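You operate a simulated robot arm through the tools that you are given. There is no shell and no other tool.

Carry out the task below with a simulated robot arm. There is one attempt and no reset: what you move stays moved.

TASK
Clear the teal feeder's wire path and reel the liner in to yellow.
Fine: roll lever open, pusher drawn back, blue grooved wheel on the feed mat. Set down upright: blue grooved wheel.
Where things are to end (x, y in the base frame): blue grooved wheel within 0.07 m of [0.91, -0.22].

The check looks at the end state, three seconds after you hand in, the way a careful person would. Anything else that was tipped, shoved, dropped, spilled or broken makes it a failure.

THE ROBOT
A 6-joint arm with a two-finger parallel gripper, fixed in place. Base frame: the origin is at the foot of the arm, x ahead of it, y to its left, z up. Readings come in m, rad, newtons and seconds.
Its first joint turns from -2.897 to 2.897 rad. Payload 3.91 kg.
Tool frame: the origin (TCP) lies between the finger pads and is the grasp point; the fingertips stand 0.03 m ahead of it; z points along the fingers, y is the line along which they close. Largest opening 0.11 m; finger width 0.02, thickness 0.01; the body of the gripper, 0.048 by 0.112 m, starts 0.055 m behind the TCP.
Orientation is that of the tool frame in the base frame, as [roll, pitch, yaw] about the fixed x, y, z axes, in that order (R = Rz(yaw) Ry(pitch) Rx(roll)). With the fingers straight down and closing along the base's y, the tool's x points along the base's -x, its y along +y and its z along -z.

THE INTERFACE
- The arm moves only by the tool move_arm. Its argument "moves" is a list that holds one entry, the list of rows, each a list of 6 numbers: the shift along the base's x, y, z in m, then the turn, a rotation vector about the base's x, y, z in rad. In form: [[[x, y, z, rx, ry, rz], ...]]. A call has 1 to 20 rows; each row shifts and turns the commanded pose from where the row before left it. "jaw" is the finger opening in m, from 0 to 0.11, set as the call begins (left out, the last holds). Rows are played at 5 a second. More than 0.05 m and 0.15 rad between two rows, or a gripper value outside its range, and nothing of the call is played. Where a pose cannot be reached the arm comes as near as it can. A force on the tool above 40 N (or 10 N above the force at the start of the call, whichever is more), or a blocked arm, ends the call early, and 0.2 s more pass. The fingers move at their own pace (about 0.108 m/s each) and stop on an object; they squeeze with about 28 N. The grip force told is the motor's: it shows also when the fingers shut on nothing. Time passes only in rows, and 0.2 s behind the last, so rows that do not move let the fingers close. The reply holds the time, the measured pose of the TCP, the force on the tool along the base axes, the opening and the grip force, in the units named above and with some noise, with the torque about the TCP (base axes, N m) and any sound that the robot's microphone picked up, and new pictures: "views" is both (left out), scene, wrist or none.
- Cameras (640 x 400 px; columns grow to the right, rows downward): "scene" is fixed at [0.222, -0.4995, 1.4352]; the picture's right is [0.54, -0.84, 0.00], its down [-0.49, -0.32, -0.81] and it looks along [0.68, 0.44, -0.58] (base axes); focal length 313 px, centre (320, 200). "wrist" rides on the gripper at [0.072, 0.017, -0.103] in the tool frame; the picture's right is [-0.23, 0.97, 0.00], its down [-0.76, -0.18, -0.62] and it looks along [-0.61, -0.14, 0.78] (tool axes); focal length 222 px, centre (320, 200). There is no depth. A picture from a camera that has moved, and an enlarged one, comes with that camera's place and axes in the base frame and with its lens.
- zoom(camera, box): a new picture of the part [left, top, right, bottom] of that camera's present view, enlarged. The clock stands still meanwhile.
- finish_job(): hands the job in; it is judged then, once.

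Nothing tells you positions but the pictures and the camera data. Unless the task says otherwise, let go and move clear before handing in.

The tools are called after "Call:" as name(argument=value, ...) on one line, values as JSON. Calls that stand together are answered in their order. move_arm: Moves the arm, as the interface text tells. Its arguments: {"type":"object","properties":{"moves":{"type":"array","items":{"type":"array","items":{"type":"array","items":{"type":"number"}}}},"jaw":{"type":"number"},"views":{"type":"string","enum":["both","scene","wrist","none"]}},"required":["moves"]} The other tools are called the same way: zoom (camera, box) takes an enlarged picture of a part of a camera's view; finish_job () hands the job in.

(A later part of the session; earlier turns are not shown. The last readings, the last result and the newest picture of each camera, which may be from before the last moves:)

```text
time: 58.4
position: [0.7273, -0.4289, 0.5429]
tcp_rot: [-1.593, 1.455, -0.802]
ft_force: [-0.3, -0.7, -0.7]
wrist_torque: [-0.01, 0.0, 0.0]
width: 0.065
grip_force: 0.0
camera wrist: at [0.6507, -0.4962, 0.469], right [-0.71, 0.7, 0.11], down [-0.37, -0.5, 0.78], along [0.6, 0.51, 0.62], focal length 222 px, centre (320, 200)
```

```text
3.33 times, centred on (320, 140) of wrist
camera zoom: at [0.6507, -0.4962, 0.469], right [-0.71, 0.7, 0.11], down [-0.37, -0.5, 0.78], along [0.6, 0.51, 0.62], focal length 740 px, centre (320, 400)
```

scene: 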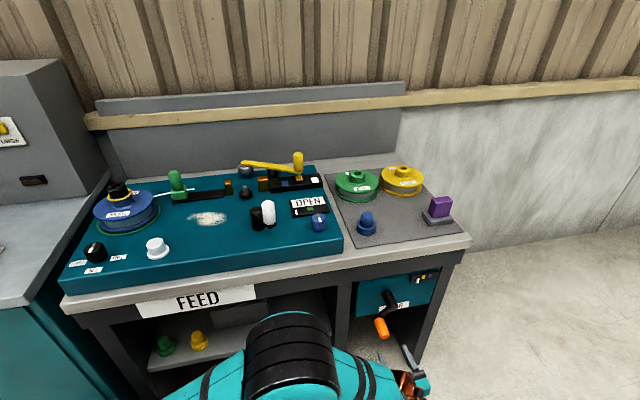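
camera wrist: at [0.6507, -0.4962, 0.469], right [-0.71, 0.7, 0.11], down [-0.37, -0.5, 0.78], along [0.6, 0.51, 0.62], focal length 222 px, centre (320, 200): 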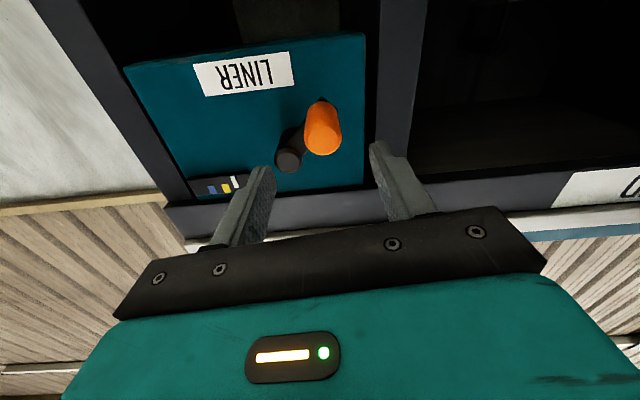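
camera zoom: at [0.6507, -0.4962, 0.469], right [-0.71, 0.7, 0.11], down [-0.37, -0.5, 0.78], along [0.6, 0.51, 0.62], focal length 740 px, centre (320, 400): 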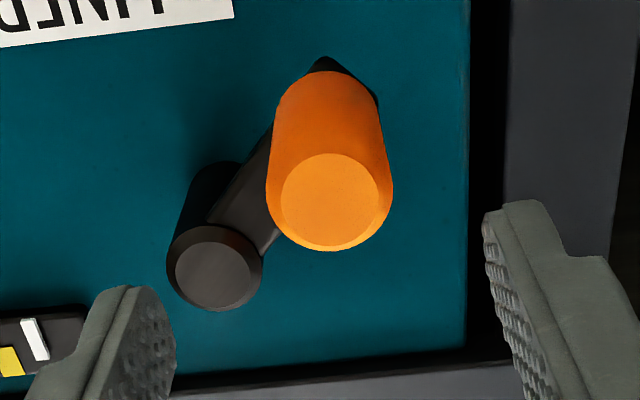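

It's well aligned with the handle. I'll advance and close on it.

Call:
move_arm(moves=[[[0.0215, 0.0229, 0.0015, 0, 0, 0], [0.0222, 0.0222, 0, 0, 0, 0], [0.0222, 0.0222, 0, 0, 0, 0]]], views="none")

Call:
move_arm(moves=[[[0, 0, 0, 0, 0, 0], [0, 0, 0, 0, 0, 0], [0, 0, 0, 0, 0, 0]]], jaw=0.0, views="wrist")

```text
time: 59.2
position: [0.7945, -0.3603, 0.5438]
tcp_rot: [-1.598, 1.455, -0.806]
ft_force: [-0.2, -0.3, 0.1]
wrist_torque: [-0.01, 0.01, 0.04]
width: 0.065
grip_force: 0.1
```

```text
time: 60.0
position: [0.7942, -0.3583, 0.5447]
tcp_rot: [-1.597, 1.457, -0.805]
ft_force: [-1.8, 2.5, -5.6]
wrist_torque: [0.16, -0.14, -1.97]
width: 0.0316
grip_force: 45.2
camera wrist: at [0.7172, -0.4262, 0.4708], right [-0.71, 0.7, 0.12], down [-0.37, -0.51, 0.78], along [0.6, 0.51, 0.62], focal length 222 px, centre (320, 200)
```

wrist: 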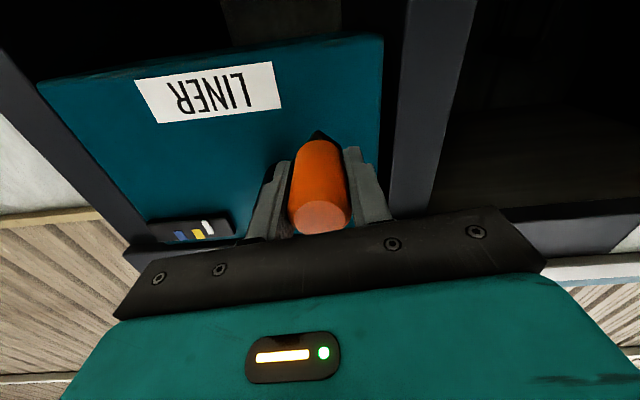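

The grip is clean with almost no side load. I'll continue clockwise from here.

Call:
move_arm(moves=[[[-0.0037, 0.0037, 0.0069, 0.099, 0.099, 0], [-0.003, 0.003, 0.0076, 0.099, 0.099, 0], [-0.0022, 0.0022, 0.0081, 0.099, 0.099, 0], [-0.0014, 0.0014, 0.0084, 0.099, 0.099, 0]]], views="none")

Call:
zoom(camera="scene", box=[395, 255, 451, 290])

```text
time: 61.0
position: [0.7831, -0.3472, 0.5738]
tcp_rot: [1.569, 1.125, 2.362]
ft_force: [2.6, 33.0, -6.3]
wrist_torque: [-0.81, 0.97, -1.97]
width: 0.0312
grip_force: 44.9
```

```text
11.43 times, centred on (423, 272) of scene
camera zoom: at [0.222, -0.4995, 1.4352], right [0.54, -0.84, 0.0], down [-0.49, -0.32, -0.81], along [0.68, 0.44, -0.58], focal length 3581 px, centre (-857, -629)
```

zoom: 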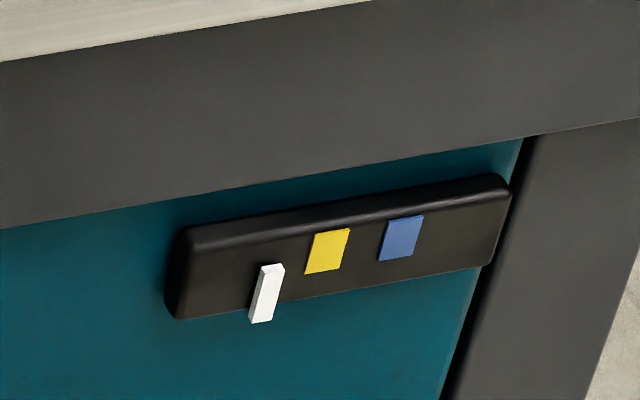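

The pointer keeps moving right. I'll relieve the small loads and continue over the left side of the circle.

Call:
move_arm(moves=[[[0.0002, 0.0023, 0, 0, 0, 0], [-0.0006, 0.0006, 0.0087, 0.099, 0.099, 0], [0.0003, -0.0003, 0.0087, 0.099, 0.099, 0], [0.0012, -0.0012, 0.0086, 0.099, 0.099, 0], [0.002, -0.002, 0.0083, 0.099, 0.099, 0]]], views="none")

Call:
zoom(camera="scene", box=[395, 255, 451, 290])

```text
time: 62.3
position: [0.7858, -0.3516, 0.6113]
tcp_rot: [1.567, 0.568, 2.361]
ft_force: [-13.7, 23.0, 8.7]
wrist_torque: [-0.83, 1.02, -1.64]
width: 0.0313
grip_force: 45.2
stopped in row 5: the force on the tool passed its limit at 48 N (the readings are from after the stop); the commanded pose is now the measured one
```

```text
11.43 times, centred on (423, 272) of scene
camera zoom: at [0.222, -0.4995, 1.4352], right [0.54, -0.84, 0.0], down [-0.49, -0.32, -0.81], along [0.68, 0.44, -0.58], focal length 3581 px, centre (-857, -629)
```

zoom: 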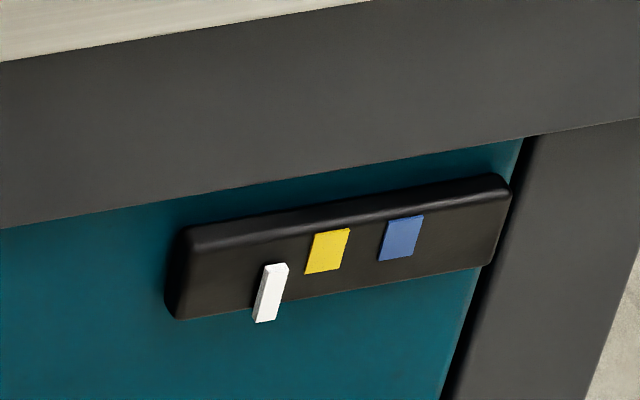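

It stopped on a small radial misfit only. I'll relieve it and continue in short calls.

Call:
move_arm(moves=[[[-0.0007, 0.0007, 0.0005, 0, 0, 0], [0.0026, -0.0026, 0.0079, 0.099, 0.099, 0], [0.0033, -0.0033, 0.0073, 0.099, 0.099, 0], [0.004, -0.004, 0.0066, 0.099, 0.099, 0]]], views="none")

Call:
zoom(camera="scene", box=[395, 255, 451, 290])

```text
time: 63.3
position: [0.7934, -0.3598, 0.632]
tcp_rot: [1.564, 0.148, 2.36]
ft_force: [-18.6, 17.1, 16.1]
wrist_torque: [-1.46, 1.69, 0.59]
width: 0.0308
grip_force: 44.9
```

```text
11.43 times, centred on (423, 272) of scene
camera zoom: at [0.222, -0.4995, 1.4352], right [0.54, -0.84, 0.0], down [-0.49, -0.32, -0.81], along [0.68, 0.44, -0.58], focal length 3581 px, centre (-857, -629)
```

zoom: 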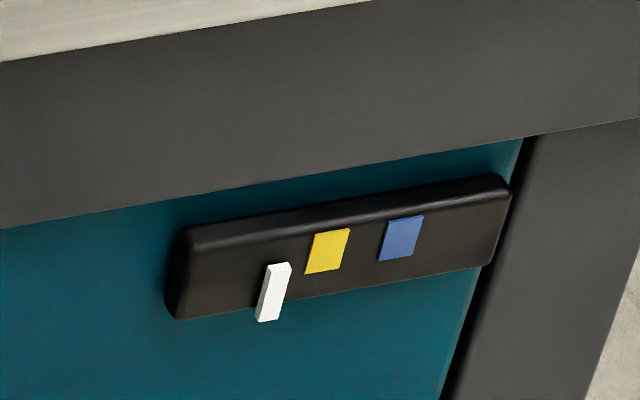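

The pointer is about 40% of the way to yellow. I'll relieve outward and continue over the top.

Call:
move_arm(moves=[[[-0.001, 0.001, 0.0014, 0, 0, 0], [0.0047, -0.0047, 0.006, 0.099, 0.099, 0], [0.0053, -0.0053, 0.005, 0.099, 0.099, 0], [0.0057, -0.0057, 0.0039, 0.099, 0.099, 0], [0.006, -0.006, 0.0027, 0.099, 0.099, 0]]], views="wrist")

Call:
zoom(camera="scene", box=[395, 255, 451, 290])

```text
time: 64.5
position: [0.8163, -0.3826, 0.6498]
tcp_rot: [1.563, -0.415, 2.358]
ft_force: [1.4, -1.8, -20.4]
wrist_torque: [-1.32, 1.18, 1.48]
width: 0.0309
grip_force: 45.1
camera wrist: at [0.7026, -0.4134, 0.6938], right [0.42, -0.43, 0.8], down [0.0, -0.88, -0.47], along [0.91, 0.2, -0.37], focal length 222 px, centre (320, 200)
```

wrist: 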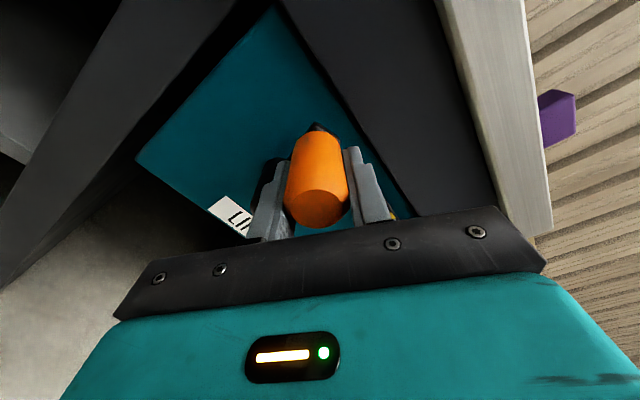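

```text
11.43 times, centred on (423, 272) of scene
camera zoom: at [0.222, -0.4995, 1.4352], right [0.54, -0.84, 0.0], down [-0.49, -0.32, -0.81], along [0.68, 0.44, -0.58], focal length 3581 px, centre (-857, -629)
```

zoom: 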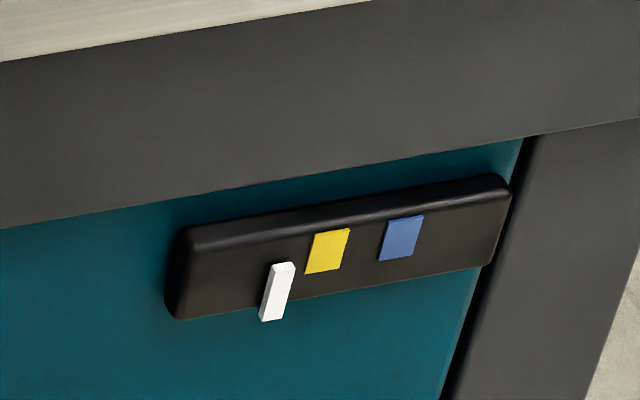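

Good progress. I'll relieve slightly and continue over the top to the right side.

Call:
move_arm(moves=[[[0.0002, -0.0002, -0.0013, 0, 0, 0], [0.0062, -0.0062, 0.0014, 0.099, 0.099, 0], [0.0063, -0.0063, 0.0002, 0.099, 0.099, 0], [0.0063, -0.0063, -0.0011, 0.099, 0.099, 0], [0.0061, -0.0061, -0.0023, 0.099, 0.099, 0]]], views="wrist")

Call:
zoom(camera="scene", box=[395, 255, 451, 290])

```text
time: 65.7
position: [0.8421, -0.4064, 0.6467]
tcp_rot: [1.561, -0.977, 2.362]
ft_force: [-17.8, -2.3, -30.3]
wrist_torque: [-0.38, 0.08, 2.25]
width: 0.0312
grip_force: 45.0
camera wrist: at [0.7498, -0.4607, 0.7159], right [0.66, -0.67, 0.36], down [-0.24, -0.63, -0.73], along [0.71, 0.39, -0.58], focal length 222 px, centre (320, 200)
```

wrist: 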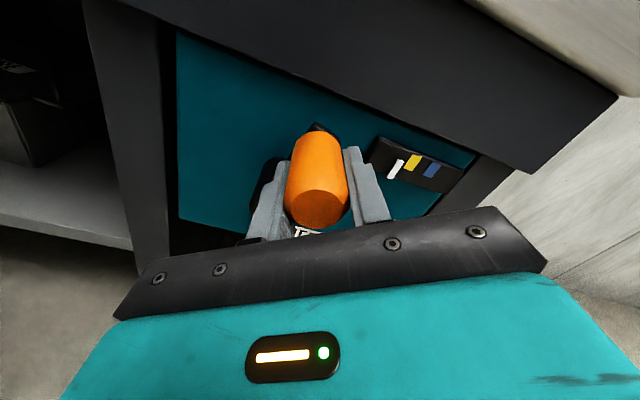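

```text
11.43 times, centred on (423, 272) of scene
camera zoom: at [0.222, -0.4995, 1.4352], right [0.54, -0.84, 0.0], down [-0.49, -0.32, -0.81], along [0.68, 0.44, -0.58], focal length 3581 px, centre (-857, -629)
```

zoom: 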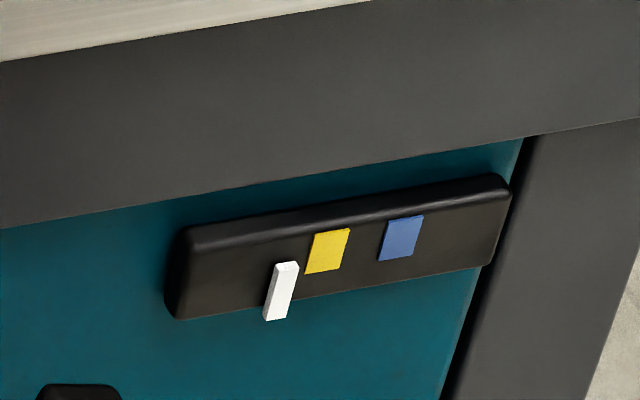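

Rotation is still fine and the pointer is past halfway. I'll continue down the right side.

Call:
move_arm(moves=[[[-0.0012, -0.0002, -0.0021, 0, 0, 0], [0.0056, -0.0056, -0.0033, 0.099, 0.099, 0], [0.0053, -0.0053, -0.0044, 0.099, 0.099, 0], [0.0048, -0.0048, -0.0054, 0.099, 0.099, 0], [0.0042, -0.0042, -0.0063, 0.099, 0.099, 0]]], views="wrist")

Call:
zoom(camera="scene", box=[395, 255, 451, 290])

```text
time: 66.9
position: [0.8593, -0.4265, 0.626]
tcp_rot: [1.48, -1.537, 2.44]
ft_force: [-18.6, 5.5, -13.9]
wrist_torque: [0.65, -0.84, 2.04]
width: 0.0306
grip_force: 44.7
camera wrist: at [0.7979, -0.5086, 0.6989], right [0.69, -0.7, -0.19], down [-0.55, -0.33, -0.77], along [0.47, 0.64, -0.61], focal length 222 px, centre (320, 200)
```

wrist: 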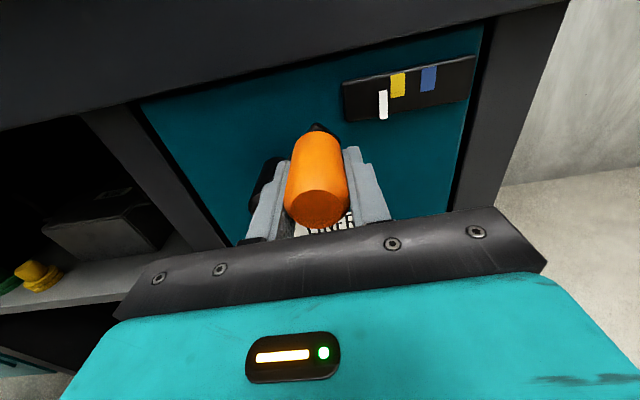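

```text
11.43 times, centred on (423, 272) of scene
camera zoom: at [0.222, -0.4995, 1.4352], right [0.54, -0.84, 0.0], down [-0.49, -0.32, -0.81], along [0.68, 0.44, -0.58], focal length 3581 px, centre (-857, -629)
```

zoom: 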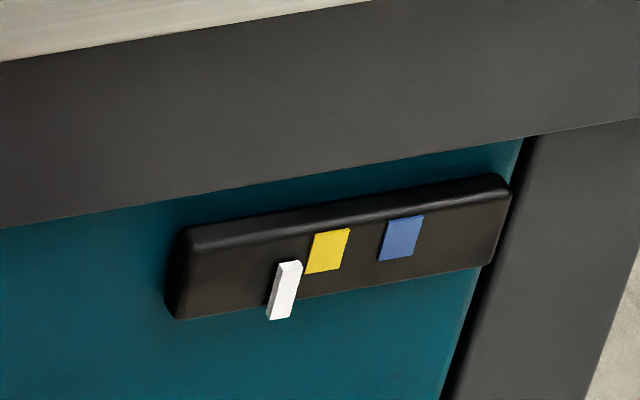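

I have a good view of the indicator here, so I'll enlarge it.

Call:
zoom(camera="wrist", box=[335, 45, 485, 135])

```text
4.27 times, centred on (410, 90) of wrist
camera zoom: at [0.7979, -0.5086, 0.6989], right [0.69, -0.7, -0.19], down [-0.55, -0.33, -0.77], along [0.47, 0.64, -0.61], focal length 948 px, centre (-64, 669)
```

zoom: 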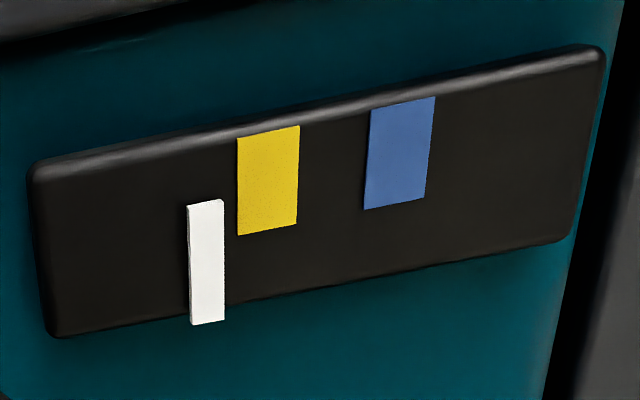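

The pointer is about halfway, with roughly 5.5–6.5 rad left. The wrist is still comfortable, so I'll keep turning with small reliefs.

Call:
move_arm(moves=[[[-0.0013, 0.0004, -0.001, 0, 0, 0], [0.0036, -0.0036, -0.007, 0.099, 0.099, 0], [0.0029, -0.0029, -0.0077, 0.099, 0.099, 0], [0.0021, -0.0021, -0.0082, 0.099, 0.099, 0], [0.0012, -0.0012, -0.0085, 0.099, 0.099, 0]]], views="wrist")

Call:
zoom(camera="scene", box=[395, 255, 451, 290])

```text
time: 67.9
position: [0.8671, -0.4339, 0.6045]
tcp_rot: [-1.572, -1.212, -0.789]
ft_force: [16.6, 30.2, -3.7]
wrist_torque: [0.52, -0.61, 1.6]
width: 0.0309
grip_force: 45.2
stopped in row 5: the force on the tool passed its limit at 43 N (the readings are from after the stop); the commanded pose is now the measured one
camera wrist: at [0.8245, -0.5351, 0.6655], right [0.59, -0.59, -0.55], down [-0.75, -0.13, -0.65], along [0.31, 0.8, -0.52], focal length 222 px, centre (320, 200)
```

wrist: 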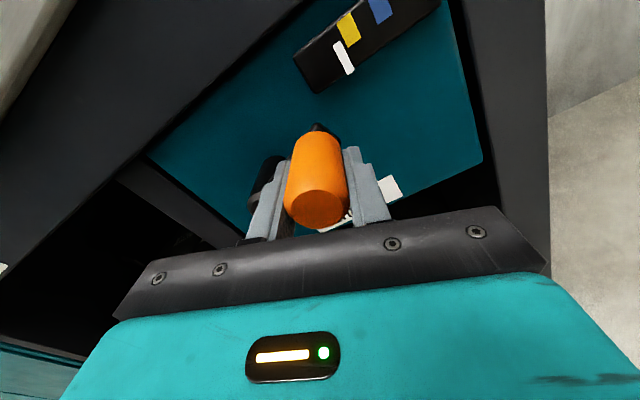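

```text
11.43 times, centred on (423, 272) of scene
camera zoom: at [0.222, -0.4995, 1.4352], right [0.54, -0.84, 0.0], down [-0.49, -0.32, -0.81], along [0.68, 0.44, -0.58], focal length 3581 px, centre (-857, -629)
```

zoom: 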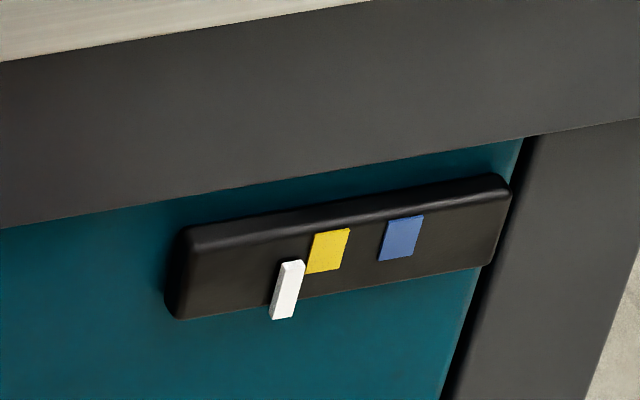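

The stop was another brief axial load with the grip still good. I'll relieve it and continue.

Call:
move_arm(moves=[[[0.0012, 0.0012, 0, 0, 0, 0], [0.0014, -0.0014, -0.0084, 0.099, 0.099, 0], [0.0006, -0.0006, -0.0086, 0.099, 0.099, 0], [-0.0003, 0.0003, -0.0087, 0.099, 0.099, 0], [-0.0011, 0.0011, -0.0085, 0.099, 0.099, 0]]], views="wrist")

Call:
zoom(camera="scene", box=[395, 255, 451, 290])

```text
time: 68.6
position: [0.8677, -0.435, 0.5947]
tcp_rot: [-1.576, -1.08, -0.784]
ft_force: [11.8, 27.9, -2.7]
wrist_torque: [0.53, -0.63, 1.65]
width: 0.0309
grip_force: 45.0
stopped in row 3: the force on the tool passed its limit at 47 N (the readings are from after the stop); the commanded pose is now the measured one
camera wrist: at [0.8304, -0.5426, 0.6515], right [0.53, -0.53, -0.66], down [-0.81, -0.07, -0.59], along [0.26, 0.84, -0.47], focal length 222 px, centre (320, 200)
```

wrist: 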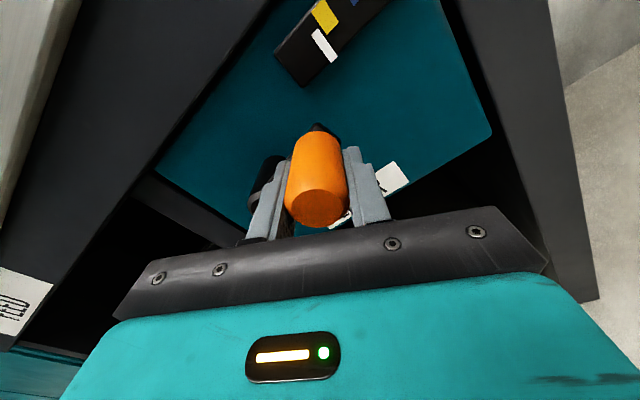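

```text
11.43 times, centred on (423, 272) of scene
camera zoom: at [0.222, -0.4995, 1.4352], right [0.54, -0.84, 0.0], down [-0.49, -0.32, -0.81], along [0.68, 0.44, -0.58], focal length 3581 px, centre (-857, -629)
```

zoom: 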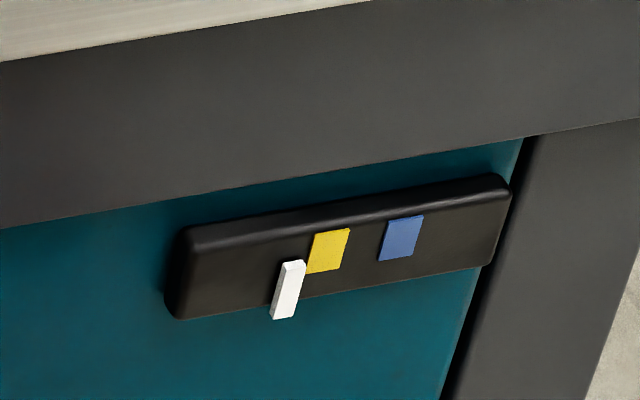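

The axial load returned after the relief. I'll open the jaw slightly to let everything relax, and then re-close.

Call:
move_arm(moves=[[[0, 0, 0, 0, 0, 0], [0, 0, 0, 0, 0, 0]]], jaw=0.05, views="wrist")

Call:
zoom(camera="scene", box=[365, 260, 477, 345])

```text
time: 69.2
position: [0.8665, -0.4358, 0.5963]
tcp_rot: [-1.572, -1.08, -0.789]
ft_force: [-0.1, -0.4, 0.4]
wrist_torque: [0.0, -0.01, -0.02]
width: 0.0503
grip_force: 0.1
camera wrist: at [0.8297, -0.5437, 0.652], right [0.53, -0.54, -0.66], down [-0.81, -0.07, -0.59], along [0.27, 0.84, -0.47], focal length 222 px, centre (320, 200)
```

wrist: 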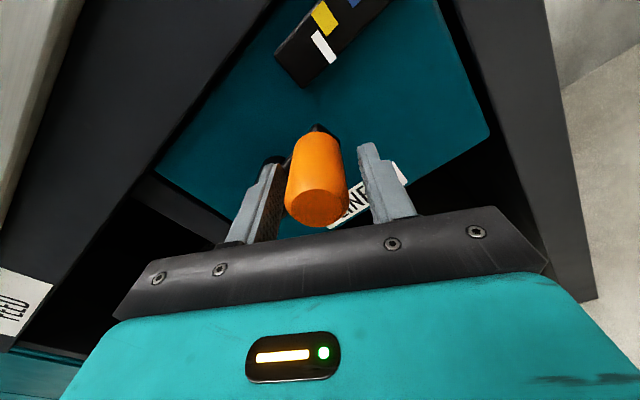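

```text
4.71 times, centred on (421, 302) of scene
camera zoom: at [0.222, -0.4995, 1.4352], right [0.54, -0.84, 0.0], down [-0.49, -0.32, -0.81], along [0.68, 0.44, -0.58], focal length 1474 px, centre (-155, -282)
```

zoom: 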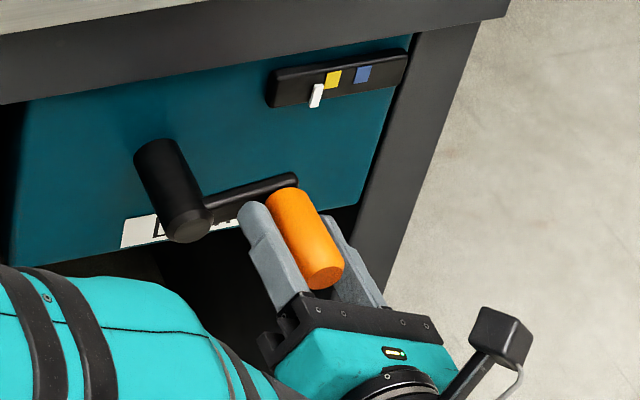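

Everything relaxed with the crank staying put. I'll re-close and continue turning.

Call:
move_arm(moves=[[[0, 0, 0, 0, 0, 0], [0, 0, 0, 0, 0, 0]]], jaw=0.0, views="none")

Call:
move_arm(moves=[[[0.0004, -0.0004, -0.0086, 0.099, 0.099, 0], [-0.0003, 0.0003, -0.0087, 0.099, 0.099, 0], [-0.001, 0.001, -0.0085, 0.099, 0.099, 0]]], views="none")

Call:
zoom(camera="scene", box=[395, 255, 451, 290])

```text
time: 69.8
position: [0.8659, -0.4367, 0.5958]
tcp_rot: [-1.573, -1.08, -0.789]
ft_force: [-4.2, 1.0, -1.1]
wrist_torque: [0.28, -0.3, 2.04]
width: 0.0307
grip_force: 45.0
```

```text
time: 70.6
position: [0.8649, -0.4354, 0.5715]
tcp_rot: [-1.575, -0.66, -0.788]
ft_force: [-33.8, 19.4, 10.0]
wrist_torque: [1.05, -1.26, 0.45]
width: 0.0308
grip_force: 44.7
```

```text
11.43 times, centred on (423, 272) of scene
camera zoom: at [0.222, -0.4995, 1.4352], right [0.54, -0.84, 0.0], down [-0.49, -0.32, -0.81], along [0.68, 0.44, -0.58], focal length 3581 px, centre (-857, -629)
```

zoom: 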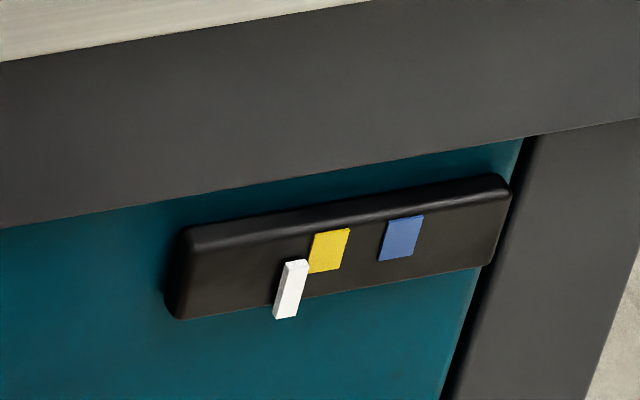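

It's turning well again. The grip is slightly too far out radially, so I'll correct that and continue.

Call:
move_arm(moves=[[[-0.0022, 0.0014, 0.0007, 0, 0, 0], [-0.0019, 0.0019, -0.0082, 0.099, 0.099, 0], [-0.0027, 0.0027, -0.0077, 0.099, 0.099, 0], [-0.0034, 0.0034, -0.0071, 0.099, 0.099, 0]]], views="none")

Call:
zoom(camera="scene", box=[395, 255, 451, 290])

```text
time: 71.6
position: [0.8554, -0.4263, 0.5486]
tcp_rot: [-1.575, -0.244, -0.788]
ft_force: [-13.8, 15.4, 22.9]
wrist_torque: [1.18, -1.39, -0.4]
width: 0.0306
grip_force: 44.8
```

```text
11.43 times, centred on (423, 272) of scene
camera zoom: at [0.222, -0.4995, 1.4352], right [0.54, -0.84, 0.0], down [-0.49, -0.32, -0.81], along [0.68, 0.44, -0.58], focal length 3581 px, centre (-857, -629)
```

zoom: 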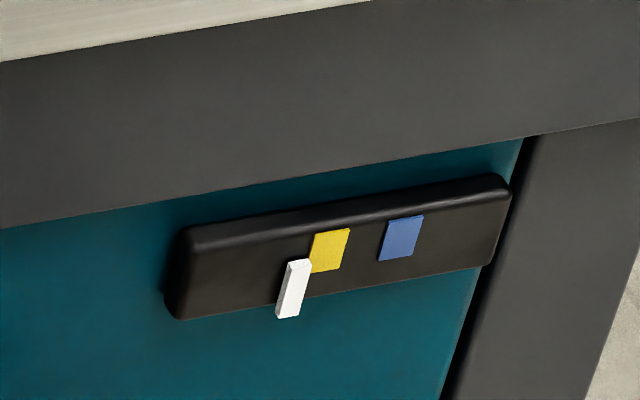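

Continuing, with the radius eased in slightly.

Call:
move_arm(moves=[[[-0.0012, 0.0012, 0.0013, 0, 0, 0], [-0.004, 0.004, -0.0062, 0.099, 0.099, 0], [-0.0046, 0.0046, -0.0053, 0.099, 0.099, 0], [-0.0051, 0.0051, -0.0044, 0.099, 0.099, 0], [-0.0054, 0.0054, -0.0034, 0.099, 0.099, 0]]], views="wrist")

Call:
zoom(camera="scene", box=[395, 255, 451, 290])

```text
time: 72.8
position: [0.837, -0.4063, 0.5305]
tcp_rot: [-1.577, 0.32, -0.787]
ft_force: [2.2, 6.8, 15.1]
wrist_torque: [1.09, -1.2, -0.78]
width: 0.0309
grip_force: 44.8
camera wrist: at [0.809, -0.5241, 0.4929], right [-0.37, 0.36, -0.85], down [-0.91, 0.03, 0.41], along [0.18, 0.93, 0.32], focal length 222 px, centre (320, 200)
```

wrist: 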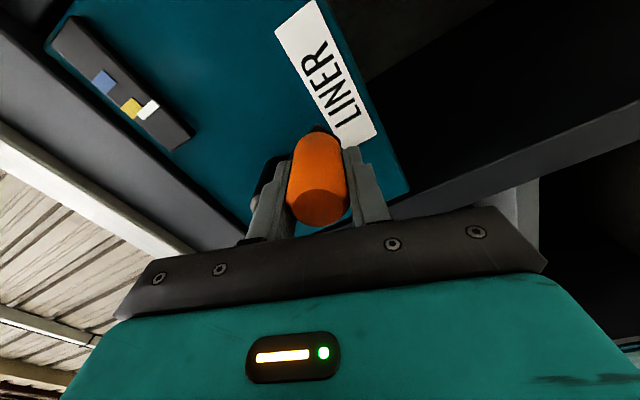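

```text
11.43 times, centred on (423, 272) of scene
camera zoom: at [0.222, -0.4995, 1.4352], right [0.54, -0.84, 0.0], down [-0.49, -0.32, -0.81], along [0.68, 0.44, -0.58], focal length 3581 px, centre (-857, -629)
```

zoom: 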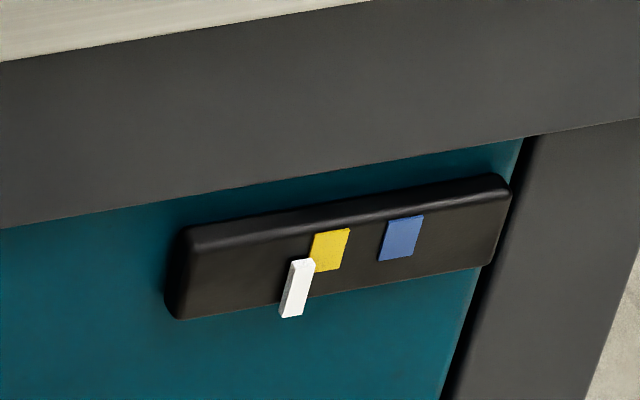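

The forces are low. I'll continue through the bottom of the second turn.

Call:
move_arm(moves=[[[-0.0003, -0.0001, 0.001, 0, 0, 0], [-0.0058, 0.0058, -0.0023, 0.099, 0.099, 0], [-0.0059, 0.0059, -0.0011, 0.099, 0.099, 0], [-0.006, 0.006, 0.0001, 0.099, 0.099, 0], [-0.0059, 0.0059, 0.0013, 0.099, 0.099, 0]]], views="none")

Call:
zoom(camera="scene", box=[395, 255, 451, 290])

```text
time: 74.0
position: [0.8107, -0.3835, 0.53]
tcp_rot: [-1.578, 0.879, -0.787]
ft_force: [20.2, 6.2, 30.1]
wrist_torque: [0.32, -0.49, -1.8]
width: 0.0309
grip_force: 44.7
```

```text
11.43 times, centred on (423, 272) of scene
camera zoom: at [0.222, -0.4995, 1.4352], right [0.54, -0.84, 0.0], down [-0.49, -0.32, -0.81], along [0.68, 0.44, -0.58], focal length 3581 px, centre (-857, -629)
```

zoom: 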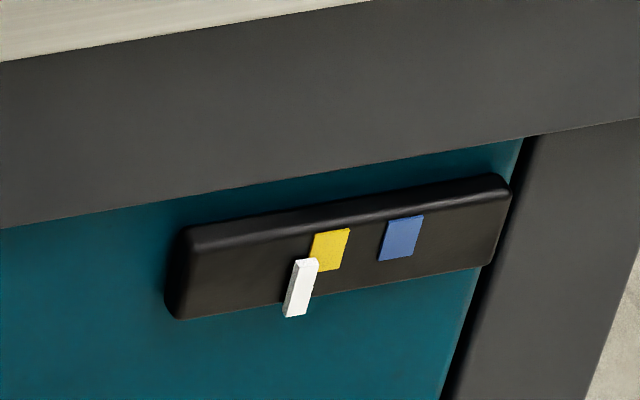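

The pointer is now reaching the edge of the yellow mark in this view. I'll continue carefully.

Call:
move_arm(moves=[[[0.0012, 0.0005, 0.0022, 0, 0, 0], [-0.0057, 0.0057, 0.0028, 0.099, 0.099, 0], [-0.0054, 0.0054, 0.0039, 0.099, 0.099, 0], [-0.0049, 0.0049, 0.0049, 0.099, 0.099, 0]]], views="wrist")

Call:
zoom(camera="scene", box=[395, 255, 451, 290])

```text
time: 74.5
position: [0.8075, -0.3783, 0.5313]
tcp_rot: [-1.573, 0.906, -0.785]
ft_force: [6.8, 0.7, 10.4]
wrist_torque: [0.38, -0.46, -0.27]
width: 0.0312
grip_force: 45.5
out of reach, approached as far as the arm can: row 2
stopped in row 2: the force on the tool passed its limit at 62 N (the readings are from after the stop); the commanded pose is now the measured one
camera wrist: at [0.7586, -0.4737, 0.4644], right [-0.64, 0.64, -0.42], down [-0.67, -0.21, 0.71], along [0.37, 0.74, 0.56], focal length 222 px, centre (320, 200)
```

wrist: 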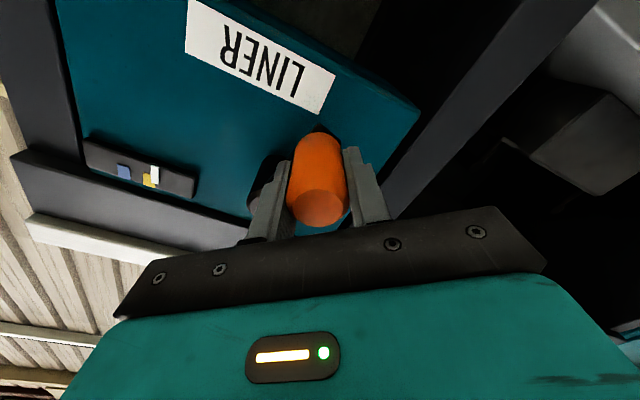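

```text
11.43 times, centred on (423, 272) of scene
camera zoom: at [0.222, -0.4995, 1.4352], right [0.54, -0.84, 0.0], down [-0.49, -0.32, -0.81], along [0.68, 0.44, -0.58], focal length 3581 px, centre (-857, -629)
```

zoom: 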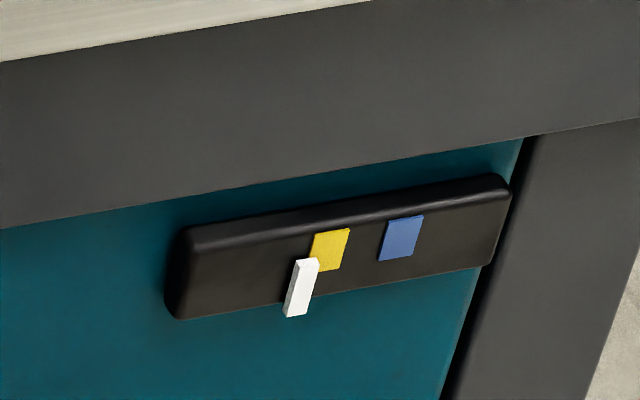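

The wrist reached its clockwise limit. Before re-gripping, I'll check the pointer closely.

Call:
zoom(camera="wrist", box=[80, 125, 210, 205])

Call:
zoom(camera="scene", box=[407, 262, 439, 282])

```text
4.92 times, centred on (145, 165) of wrist
camera zoom: at [0.7586, -0.4737, 0.4644], right [-0.64, 0.64, -0.42], down [-0.67, -0.21, 0.71], along [0.37, 0.74, 0.56], focal length 1094 px, centre (1182, 372)
```

zoom: 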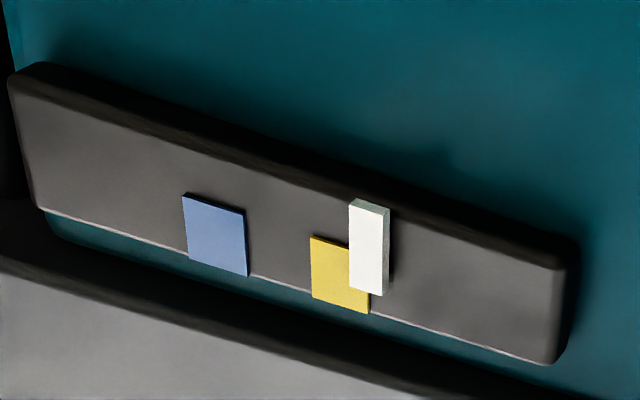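

```text
16.00 times, centred on (423, 272) of scene
camera zoom: at [0.222, -0.4995, 1.4352], right [0.54, -0.84, 0.0], down [-0.49, -0.32, -0.81], along [0.68, 0.44, -0.58], focal length 5013 px, centre (-1328, -952)
```

zoom: 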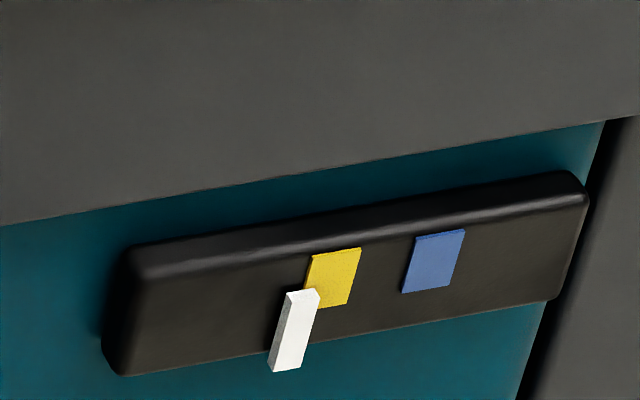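

About 4.2 rad remain, so the total should be near two full turns. I'll open, back off and wind the wrist back about 5 rad.

Call:
move_arm(moves=[[[0, 0, 0, 0, 0, 0], [0, 0, 0, 0, 0, 0], [-0.03, -0.03, 0, 0, 0, 0], [-0.03, -0.03, 0, 0, 0, 0], [0, 0, 0, -0.101, -0.101, 0], [0, 0, 0, -0.101, -0.101, 0], [0, 0, 0, -0.101, -0.101, 0], [0, 0, 0, -0.101, -0.101, 0], [0, 0, 0, -0.101, -0.101, 0], [0, 0, 0, -0.101, -0.101, 0], [0, 0, 0, -0.101, -0.101, 0], [0, 0, 0, -0.101, -0.101, 0], [0, 0, 0, -0.101, -0.101, 0], [0, 0, 0, -0.101, -0.101, 0], [0, 0, 0, -0.101, -0.101, 0], [0, 0, 0, -0.101, -0.101, 0], [0, 0, 0, -0.101, -0.101, 0], [0, 0, 0, -0.101, -0.101, 0], [0, 0, 0, -0.101, -0.101, 0]]], jaw=0.065)

Call:
zoom(camera="scene", box=[365, 255, 477, 340])

```text
time: 78.5
position: [0.7486, -0.4389, 0.5297]
tcp_rot: [-1.571, -1.24, -0.788]
ft_force: [0.2, 1.3, 0.2]
wrist_torque: [-0.07, 0.01, 0.01]
width: 0.065
grip_force: 0.0
camera wrist: at [0.7043, -0.5392, 0.5929], right [0.6, -0.6, -0.53], down [-0.74, -0.14, -0.66], along [0.32, 0.79, -0.53], focal length 222 px, centre (320, 200)
```

scene: 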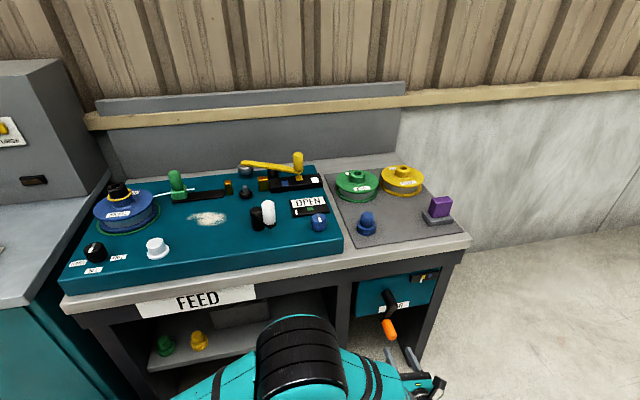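
wrist: 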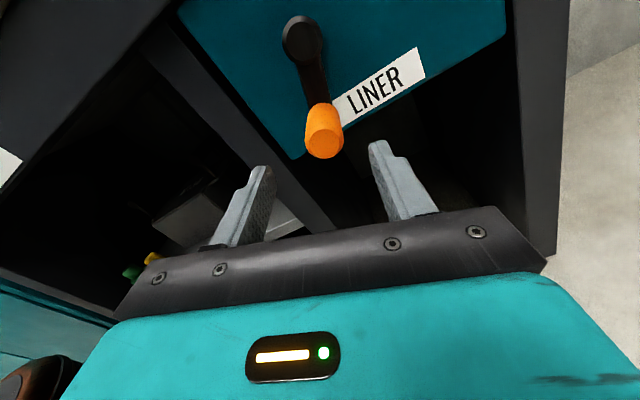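

```text
4.71 times, centred on (421, 298) of scene
camera zoom: at [0.222, -0.4995, 1.4352], right [0.54, -0.84, 0.0], down [-0.49, -0.32, -0.81], along [0.68, 0.44, -0.58], focal length 1474 px, centre (-155, -259)
```

zoom: 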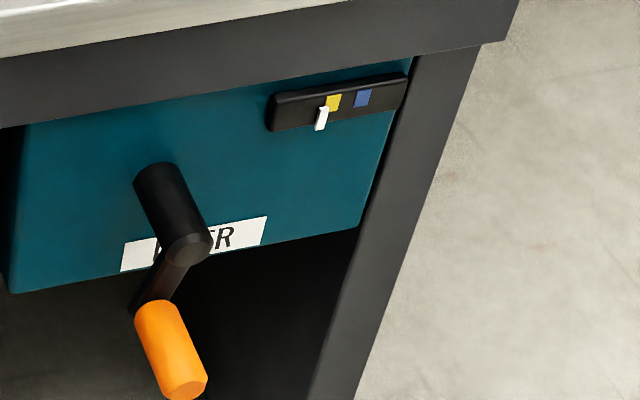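

I'll continue winding back.

Call:
move_arm(moves=[[[0, 0, 0, -0.101, -0.101, 0], [0, 0, 0, -0.101, -0.101, 0], [0, 0, 0, -0.101, -0.101, 0], [0, 0, 0, -0.101, -0.101, 0], [0, 0, 0, -0.101, -0.101, 0], [0, 0, 0, -0.101, -0.101, 0], [0, 0, 0, -0.101, -0.101, 0], [0, 0, 0, -0.101, -0.101, 0], [0, 0, 0, -0.101, -0.101, 0], [0, 0, 0, -0.101, -0.101, 0], [0, 0, 0, -0.101, -0.101, 0], [0, 0, 0, -0.101, -0.101, 0], [0, 0, 0, -0.101, -0.101, 0], [0, 0, 0, -0.101, -0.101, 0], [0, 0, 0, -0.101, -0.101, 0], [0, 0, 0, -0.101, -0.101, 0], [0, 0, 0, -0.101, -0.101, 0], [0, 0, 0, -0.101, -0.101, 0], [0, 0, 0, -0.101, -0.101, 0]]], views="wrist")

Call:
zoom(camera="wrist", box=[240, 80, 400, 200])

```text
time: 82.5
position: [0.7465, -0.439, 0.5316]
tcp_rot: [1.57, 0.814, 2.359]
ft_force: [0.4, -0.6, -0.2]
wrist_torque: [0.01, 0.02, 0.02]
width: 0.065
grip_force: 0.0
camera wrist: at [0.632, -0.4674, 0.4902], right [-0.39, 0.39, 0.83], down [0.02, -0.9, 0.43], along [0.92, 0.19, 0.34], focal length 222 px, centre (320, 200)
```

wrist: 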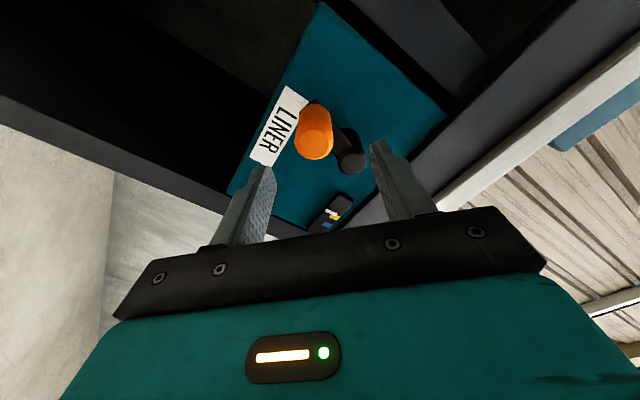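

```text
3.33 times, centred on (320, 140) of wrist
camera zoom: at [0.632, -0.4674, 0.4902], right [-0.39, 0.39, 0.83], down [0.02, -0.9, 0.43], along [0.92, 0.19, 0.34], focal length 740 px, centre (320, 400)
```

zoom: 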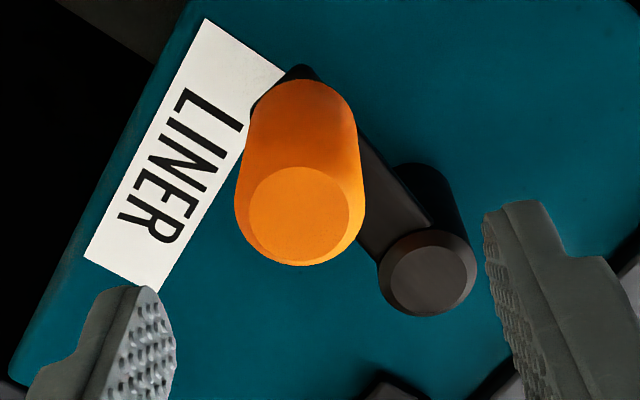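

The handle centre is about 5 mm to the right and 4 mm below the tool axis. I'll correct, advance and re-grip.

Call:
move_arm(moves=[[[0.0035, -0.0035, -0.0038, 0, 0, 0], [0.0207, 0.0207, 0, 0, 0, 0], [0.0207, 0.0207, 0, 0, 0, 0], [0.0207, 0.0207, 0, 0, 0, 0]]], views="none")

Call:
move_arm(moves=[[[0, 0, 0, 0, 0, 0], [0, 0, 0, 0, 0, 0], [0, 0, 0, 0, 0, 0]]], jaw=0.0, views="wrist")

```text
time: 83.5
position: [0.8145, -0.3809, 0.5262]
tcp_rot: [1.571, 0.81, 2.359]
ft_force: [-1.1, -0.6, -0.5]
wrist_torque: [-0.01, -0.03, -0.02]
width: 0.0651
grip_force: 0.1
```

```text
time: 84.3
position: [0.8156, -0.3803, 0.5271]
tcp_rot: [1.569, 0.811, 2.36]
ft_force: [1.8, -0.5, 3.6]
wrist_torque: [-0.45, 0.46, -0.47]
width: 0.0311
grip_force: 44.4
camera wrist: at [0.7, -0.4095, 0.4863], right [-0.39, 0.39, 0.84], down [0.02, -0.9, 0.43], along [0.92, 0.19, 0.34], focal length 222 px, centre (320, 200)
```

wrist: 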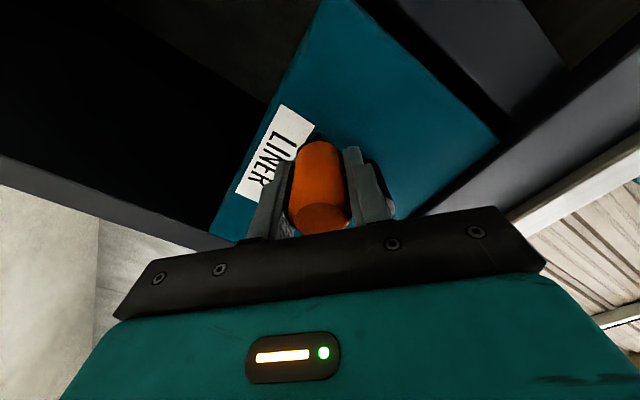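

A clean grip again. I'll continue clockwise.

Call:
move_arm(moves=[[[-0.0058, 0.0058, 0.0027, 0.099, 0.099, 0], [-0.0055, 0.0055, 0.0038, 0.099, 0.099, 0], [-0.005, 0.005, 0.0049, 0.099, 0.099, 0], [-0.0045, 0.0045, 0.0058, 0.099, 0.099, 0]]], views="none")

Call:
zoom(camera="scene", box=[407, 262, 439, 282])

```text
time: 85.3
position: [0.7939, -0.3582, 0.5428]
tcp_rot: [1.568, 0.248, 2.36]
ft_force: [11.5, 3.1, 2.4]
wrist_torque: [-0.45, 0.41, -1.17]
width: 0.0307
grip_force: 45.4
```

```text
16.00 times, centred on (423, 272) of scene
camera zoom: at [0.222, -0.4995, 1.4352], right [0.54, -0.84, 0.0], down [-0.49, -0.32, -0.81], along [0.68, 0.44, -0.58], focal length 5013 px, centre (-1328, -952)
```

zoom: 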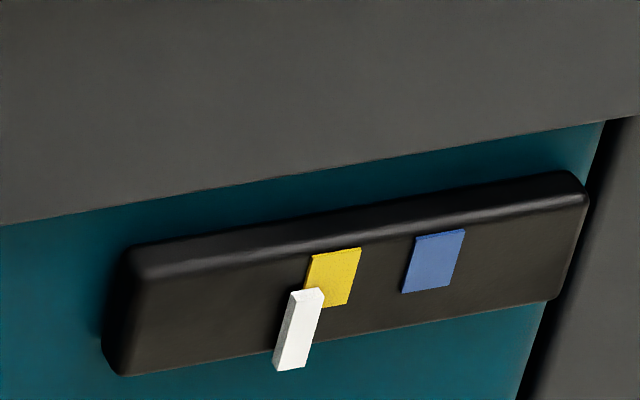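

Forces are low. I'll continue another 0.7 rad.

Call:
move_arm(moves=[[[-0.0035, 0.0043, 0.0067, 0.099, 0.099, 0], [-0.0032, 0.0032, 0.0074, 0.099, 0.099, 0], [-0.0025, 0.0025, 0.0079, 0.099, 0.099, 0], [-0.0016, 0.0016, 0.0083, 0.099, 0.099, 0], [-0.0008, 0.0008, 0.0086, 0.099, 0.099, 0]]], views="none")

Call:
zoom(camera="scene", box=[407, 262, 439, 282])

```text
time: 86.5
position: [0.7792, -0.3452, 0.5801]
tcp_rot: [1.571, -0.417, 2.363]
ft_force: [13.5, 32.8, 0.5]
wrist_torque: [0.35, -0.37, -0.1]
width: 0.031
grip_force: 45.0
stopped in row 5: the force on the tool passed its limit at 42 N (the readings are from after the stop); the commanded pose is now the measured one
```

```text
16.00 times, centred on (423, 272) of scene
camera zoom: at [0.222, -0.4995, 1.4352], right [0.54, -0.84, 0.0], down [-0.49, -0.32, -0.81], along [0.68, 0.44, -0.58], focal length 5013 px, centre (-1328, -952)
```

zoom: 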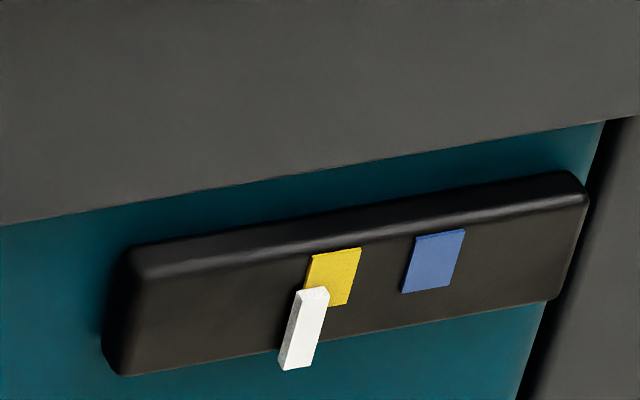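

Another axial load stop. I'll relax the grip briefly, re-close and continue.

Call:
move_arm(moves=[[[0, 0, 0, 0, 0, 0], [0, 0, 0, 0, 0, 0]]], jaw=0.045, views="none")

Call:
move_arm(moves=[[[0, 0, 0, 0, 0, 0], [0, 0, 0, 0, 0, 0]]], jaw=0.0, views="wrist")

```text
time: 87.1
position: [0.7796, -0.3471, 0.5797]
tcp_rot: [1.57, -0.416, 2.36]
ft_force: [1.1, 0.7, -0.6]
wrist_torque: [-0.03, -0.01, -0.07]
width: 0.0447
grip_force: 0.1
```

```text
time: 87.7
position: [0.7799, -0.3478, 0.5786]
tcp_rot: [1.568, -0.418, 2.357]
ft_force: [-6.0, -3.5, -1.7]
wrist_torque: [-0.5, 0.46, 0.79]
width: 0.0306
grip_force: 44.9
camera wrist: at [0.6656, -0.3794, 0.6242], right [0.43, -0.43, 0.8], down [0.0, -0.88, -0.47], along [0.9, 0.2, -0.37], focal length 222 px, centre (320, 200)
```

wrist: 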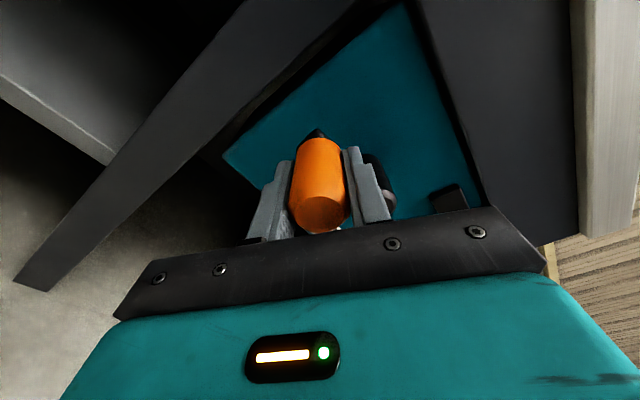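

Relaxed and re-gripped with low load, so I'll continue up the left side.

Call:
move_arm(moves=[[[-0.0003, 0.0003, 0.0088, 0.099, 0.099, 0], [0.0005, -0.0005, 0.0088, 0.099, 0.099, 0], [0.0014, -0.0014, 0.0086, 0.099, 0.099, 0], [0.0022, -0.0022, 0.0082, 0.099, 0.099, 0]]], views="none")

Call:
zoom(camera="scene", box=[407, 262, 439, 282])

```text
time: 88.5
position: [0.7804, -0.3481, 0.6049]
tcp_rot: [1.565, -0.832, 2.364]
ft_force: [-24.1, 2.1, 8.1]
wrist_torque: [-0.02, 0.05, 0.25]
width: 0.031
grip_force: 45.0
stopped in row 4: the force on the tool passed its limit at 43 N (the readings are from after the stop); the commanded pose is now the measured one
```

```text
16.00 times, centred on (423, 272) of scene
camera zoom: at [0.222, -0.4995, 1.4352], right [0.54, -0.84, 0.0], down [-0.49, -0.32, -0.81], along [0.68, 0.44, -0.58], focal length 5013 px, centre (-1328, -952)
```

zoom: 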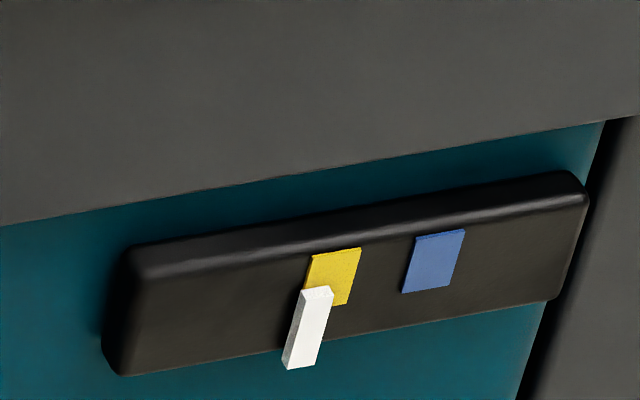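

Relieving slightly and continuing in short steps.

Call:
move_arm(moves=[[[-0.0014, 0.0003, 0.0003, 0, 0, 0], [0.0022, -0.0022, 0.0084, 0.099, 0.099, 0], [0.003, -0.003, 0.0079, 0.099, 0.099, 0], [0.0037, -0.0037, 0.0072, 0.099, 0.099, 0]]], views="none")

Call:
zoom(camera="scene", box=[407, 262, 439, 282])

```text
time: 89.5
position: [0.7885, -0.3576, 0.6296]
tcp_rot: [1.56, -1.252, 2.369]
ft_force: [-9.8, 6.8, 5.4]
wrist_torque: [-0.02, 0.04, 0.7]
width: 0.0306
grip_force: 45.0
```

```text
16.00 times, centred on (423, 272) of scene
camera zoom: at [0.222, -0.4995, 1.4352], right [0.54, -0.84, 0.0], down [-0.49, -0.32, -0.81], along [0.68, 0.44, -0.58], focal length 5013 px, centre (-1328, -952)
```

zoom: 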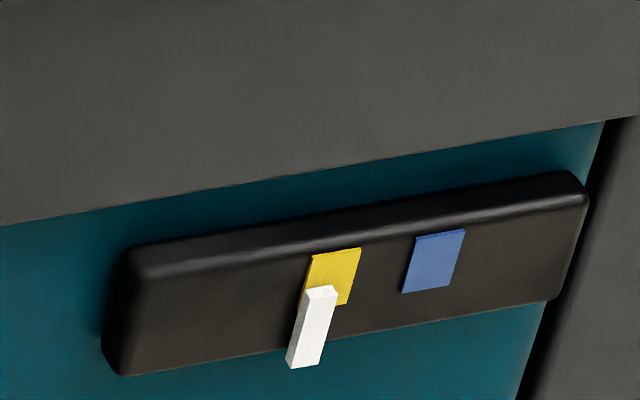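

The pointer is now under the yellow mark's left part. I'll look at the indicator from the wrist camera too, to judge the remaining amount.

Call:
move_arm(moves=[[[0, 0, 0, 0, 0, 0]]], views="wrist")

Call:
zoom(camera="scene", box=[411, 266, 435, 281])

```text
time: 89.9
position: [0.7885, -0.357, 0.6298]
tcp_rot: [1.561, -1.252, 2.368]
ft_force: [-5.4, 8.4, 7.0]
wrist_torque: [0.29, -0.31, 0.46]
width: 0.0306
grip_force: 44.8
camera wrist: at [0.712, -0.4258, 0.7035], right [0.7, -0.7, 0.09], down [-0.39, -0.49, -0.78], along [0.59, 0.52, -0.62], focal length 222 px, centre (320, 200)
```

wrist: 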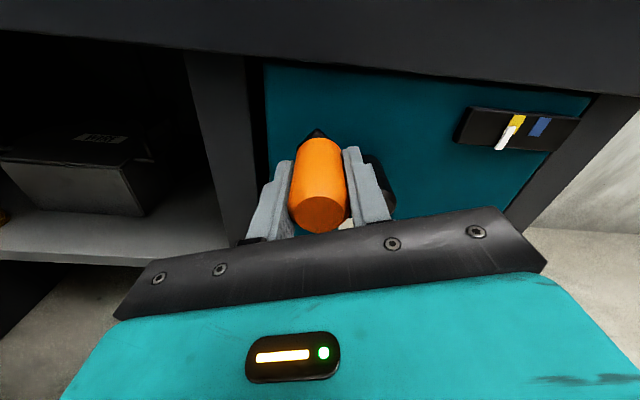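

```text
16.00 times, centred on (423, 274) of scene
camera zoom: at [0.222, -0.4995, 1.4352], right [0.54, -0.84, 0.0], down [-0.49, -0.32, -0.81], along [0.68, 0.44, -0.58], focal length 5013 px, centre (-1328, -976)
```

zoom: 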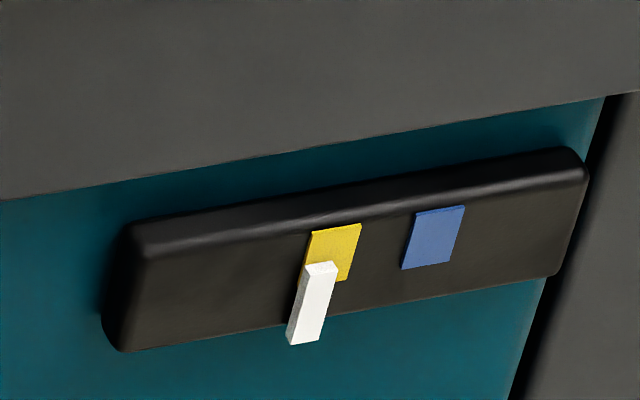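

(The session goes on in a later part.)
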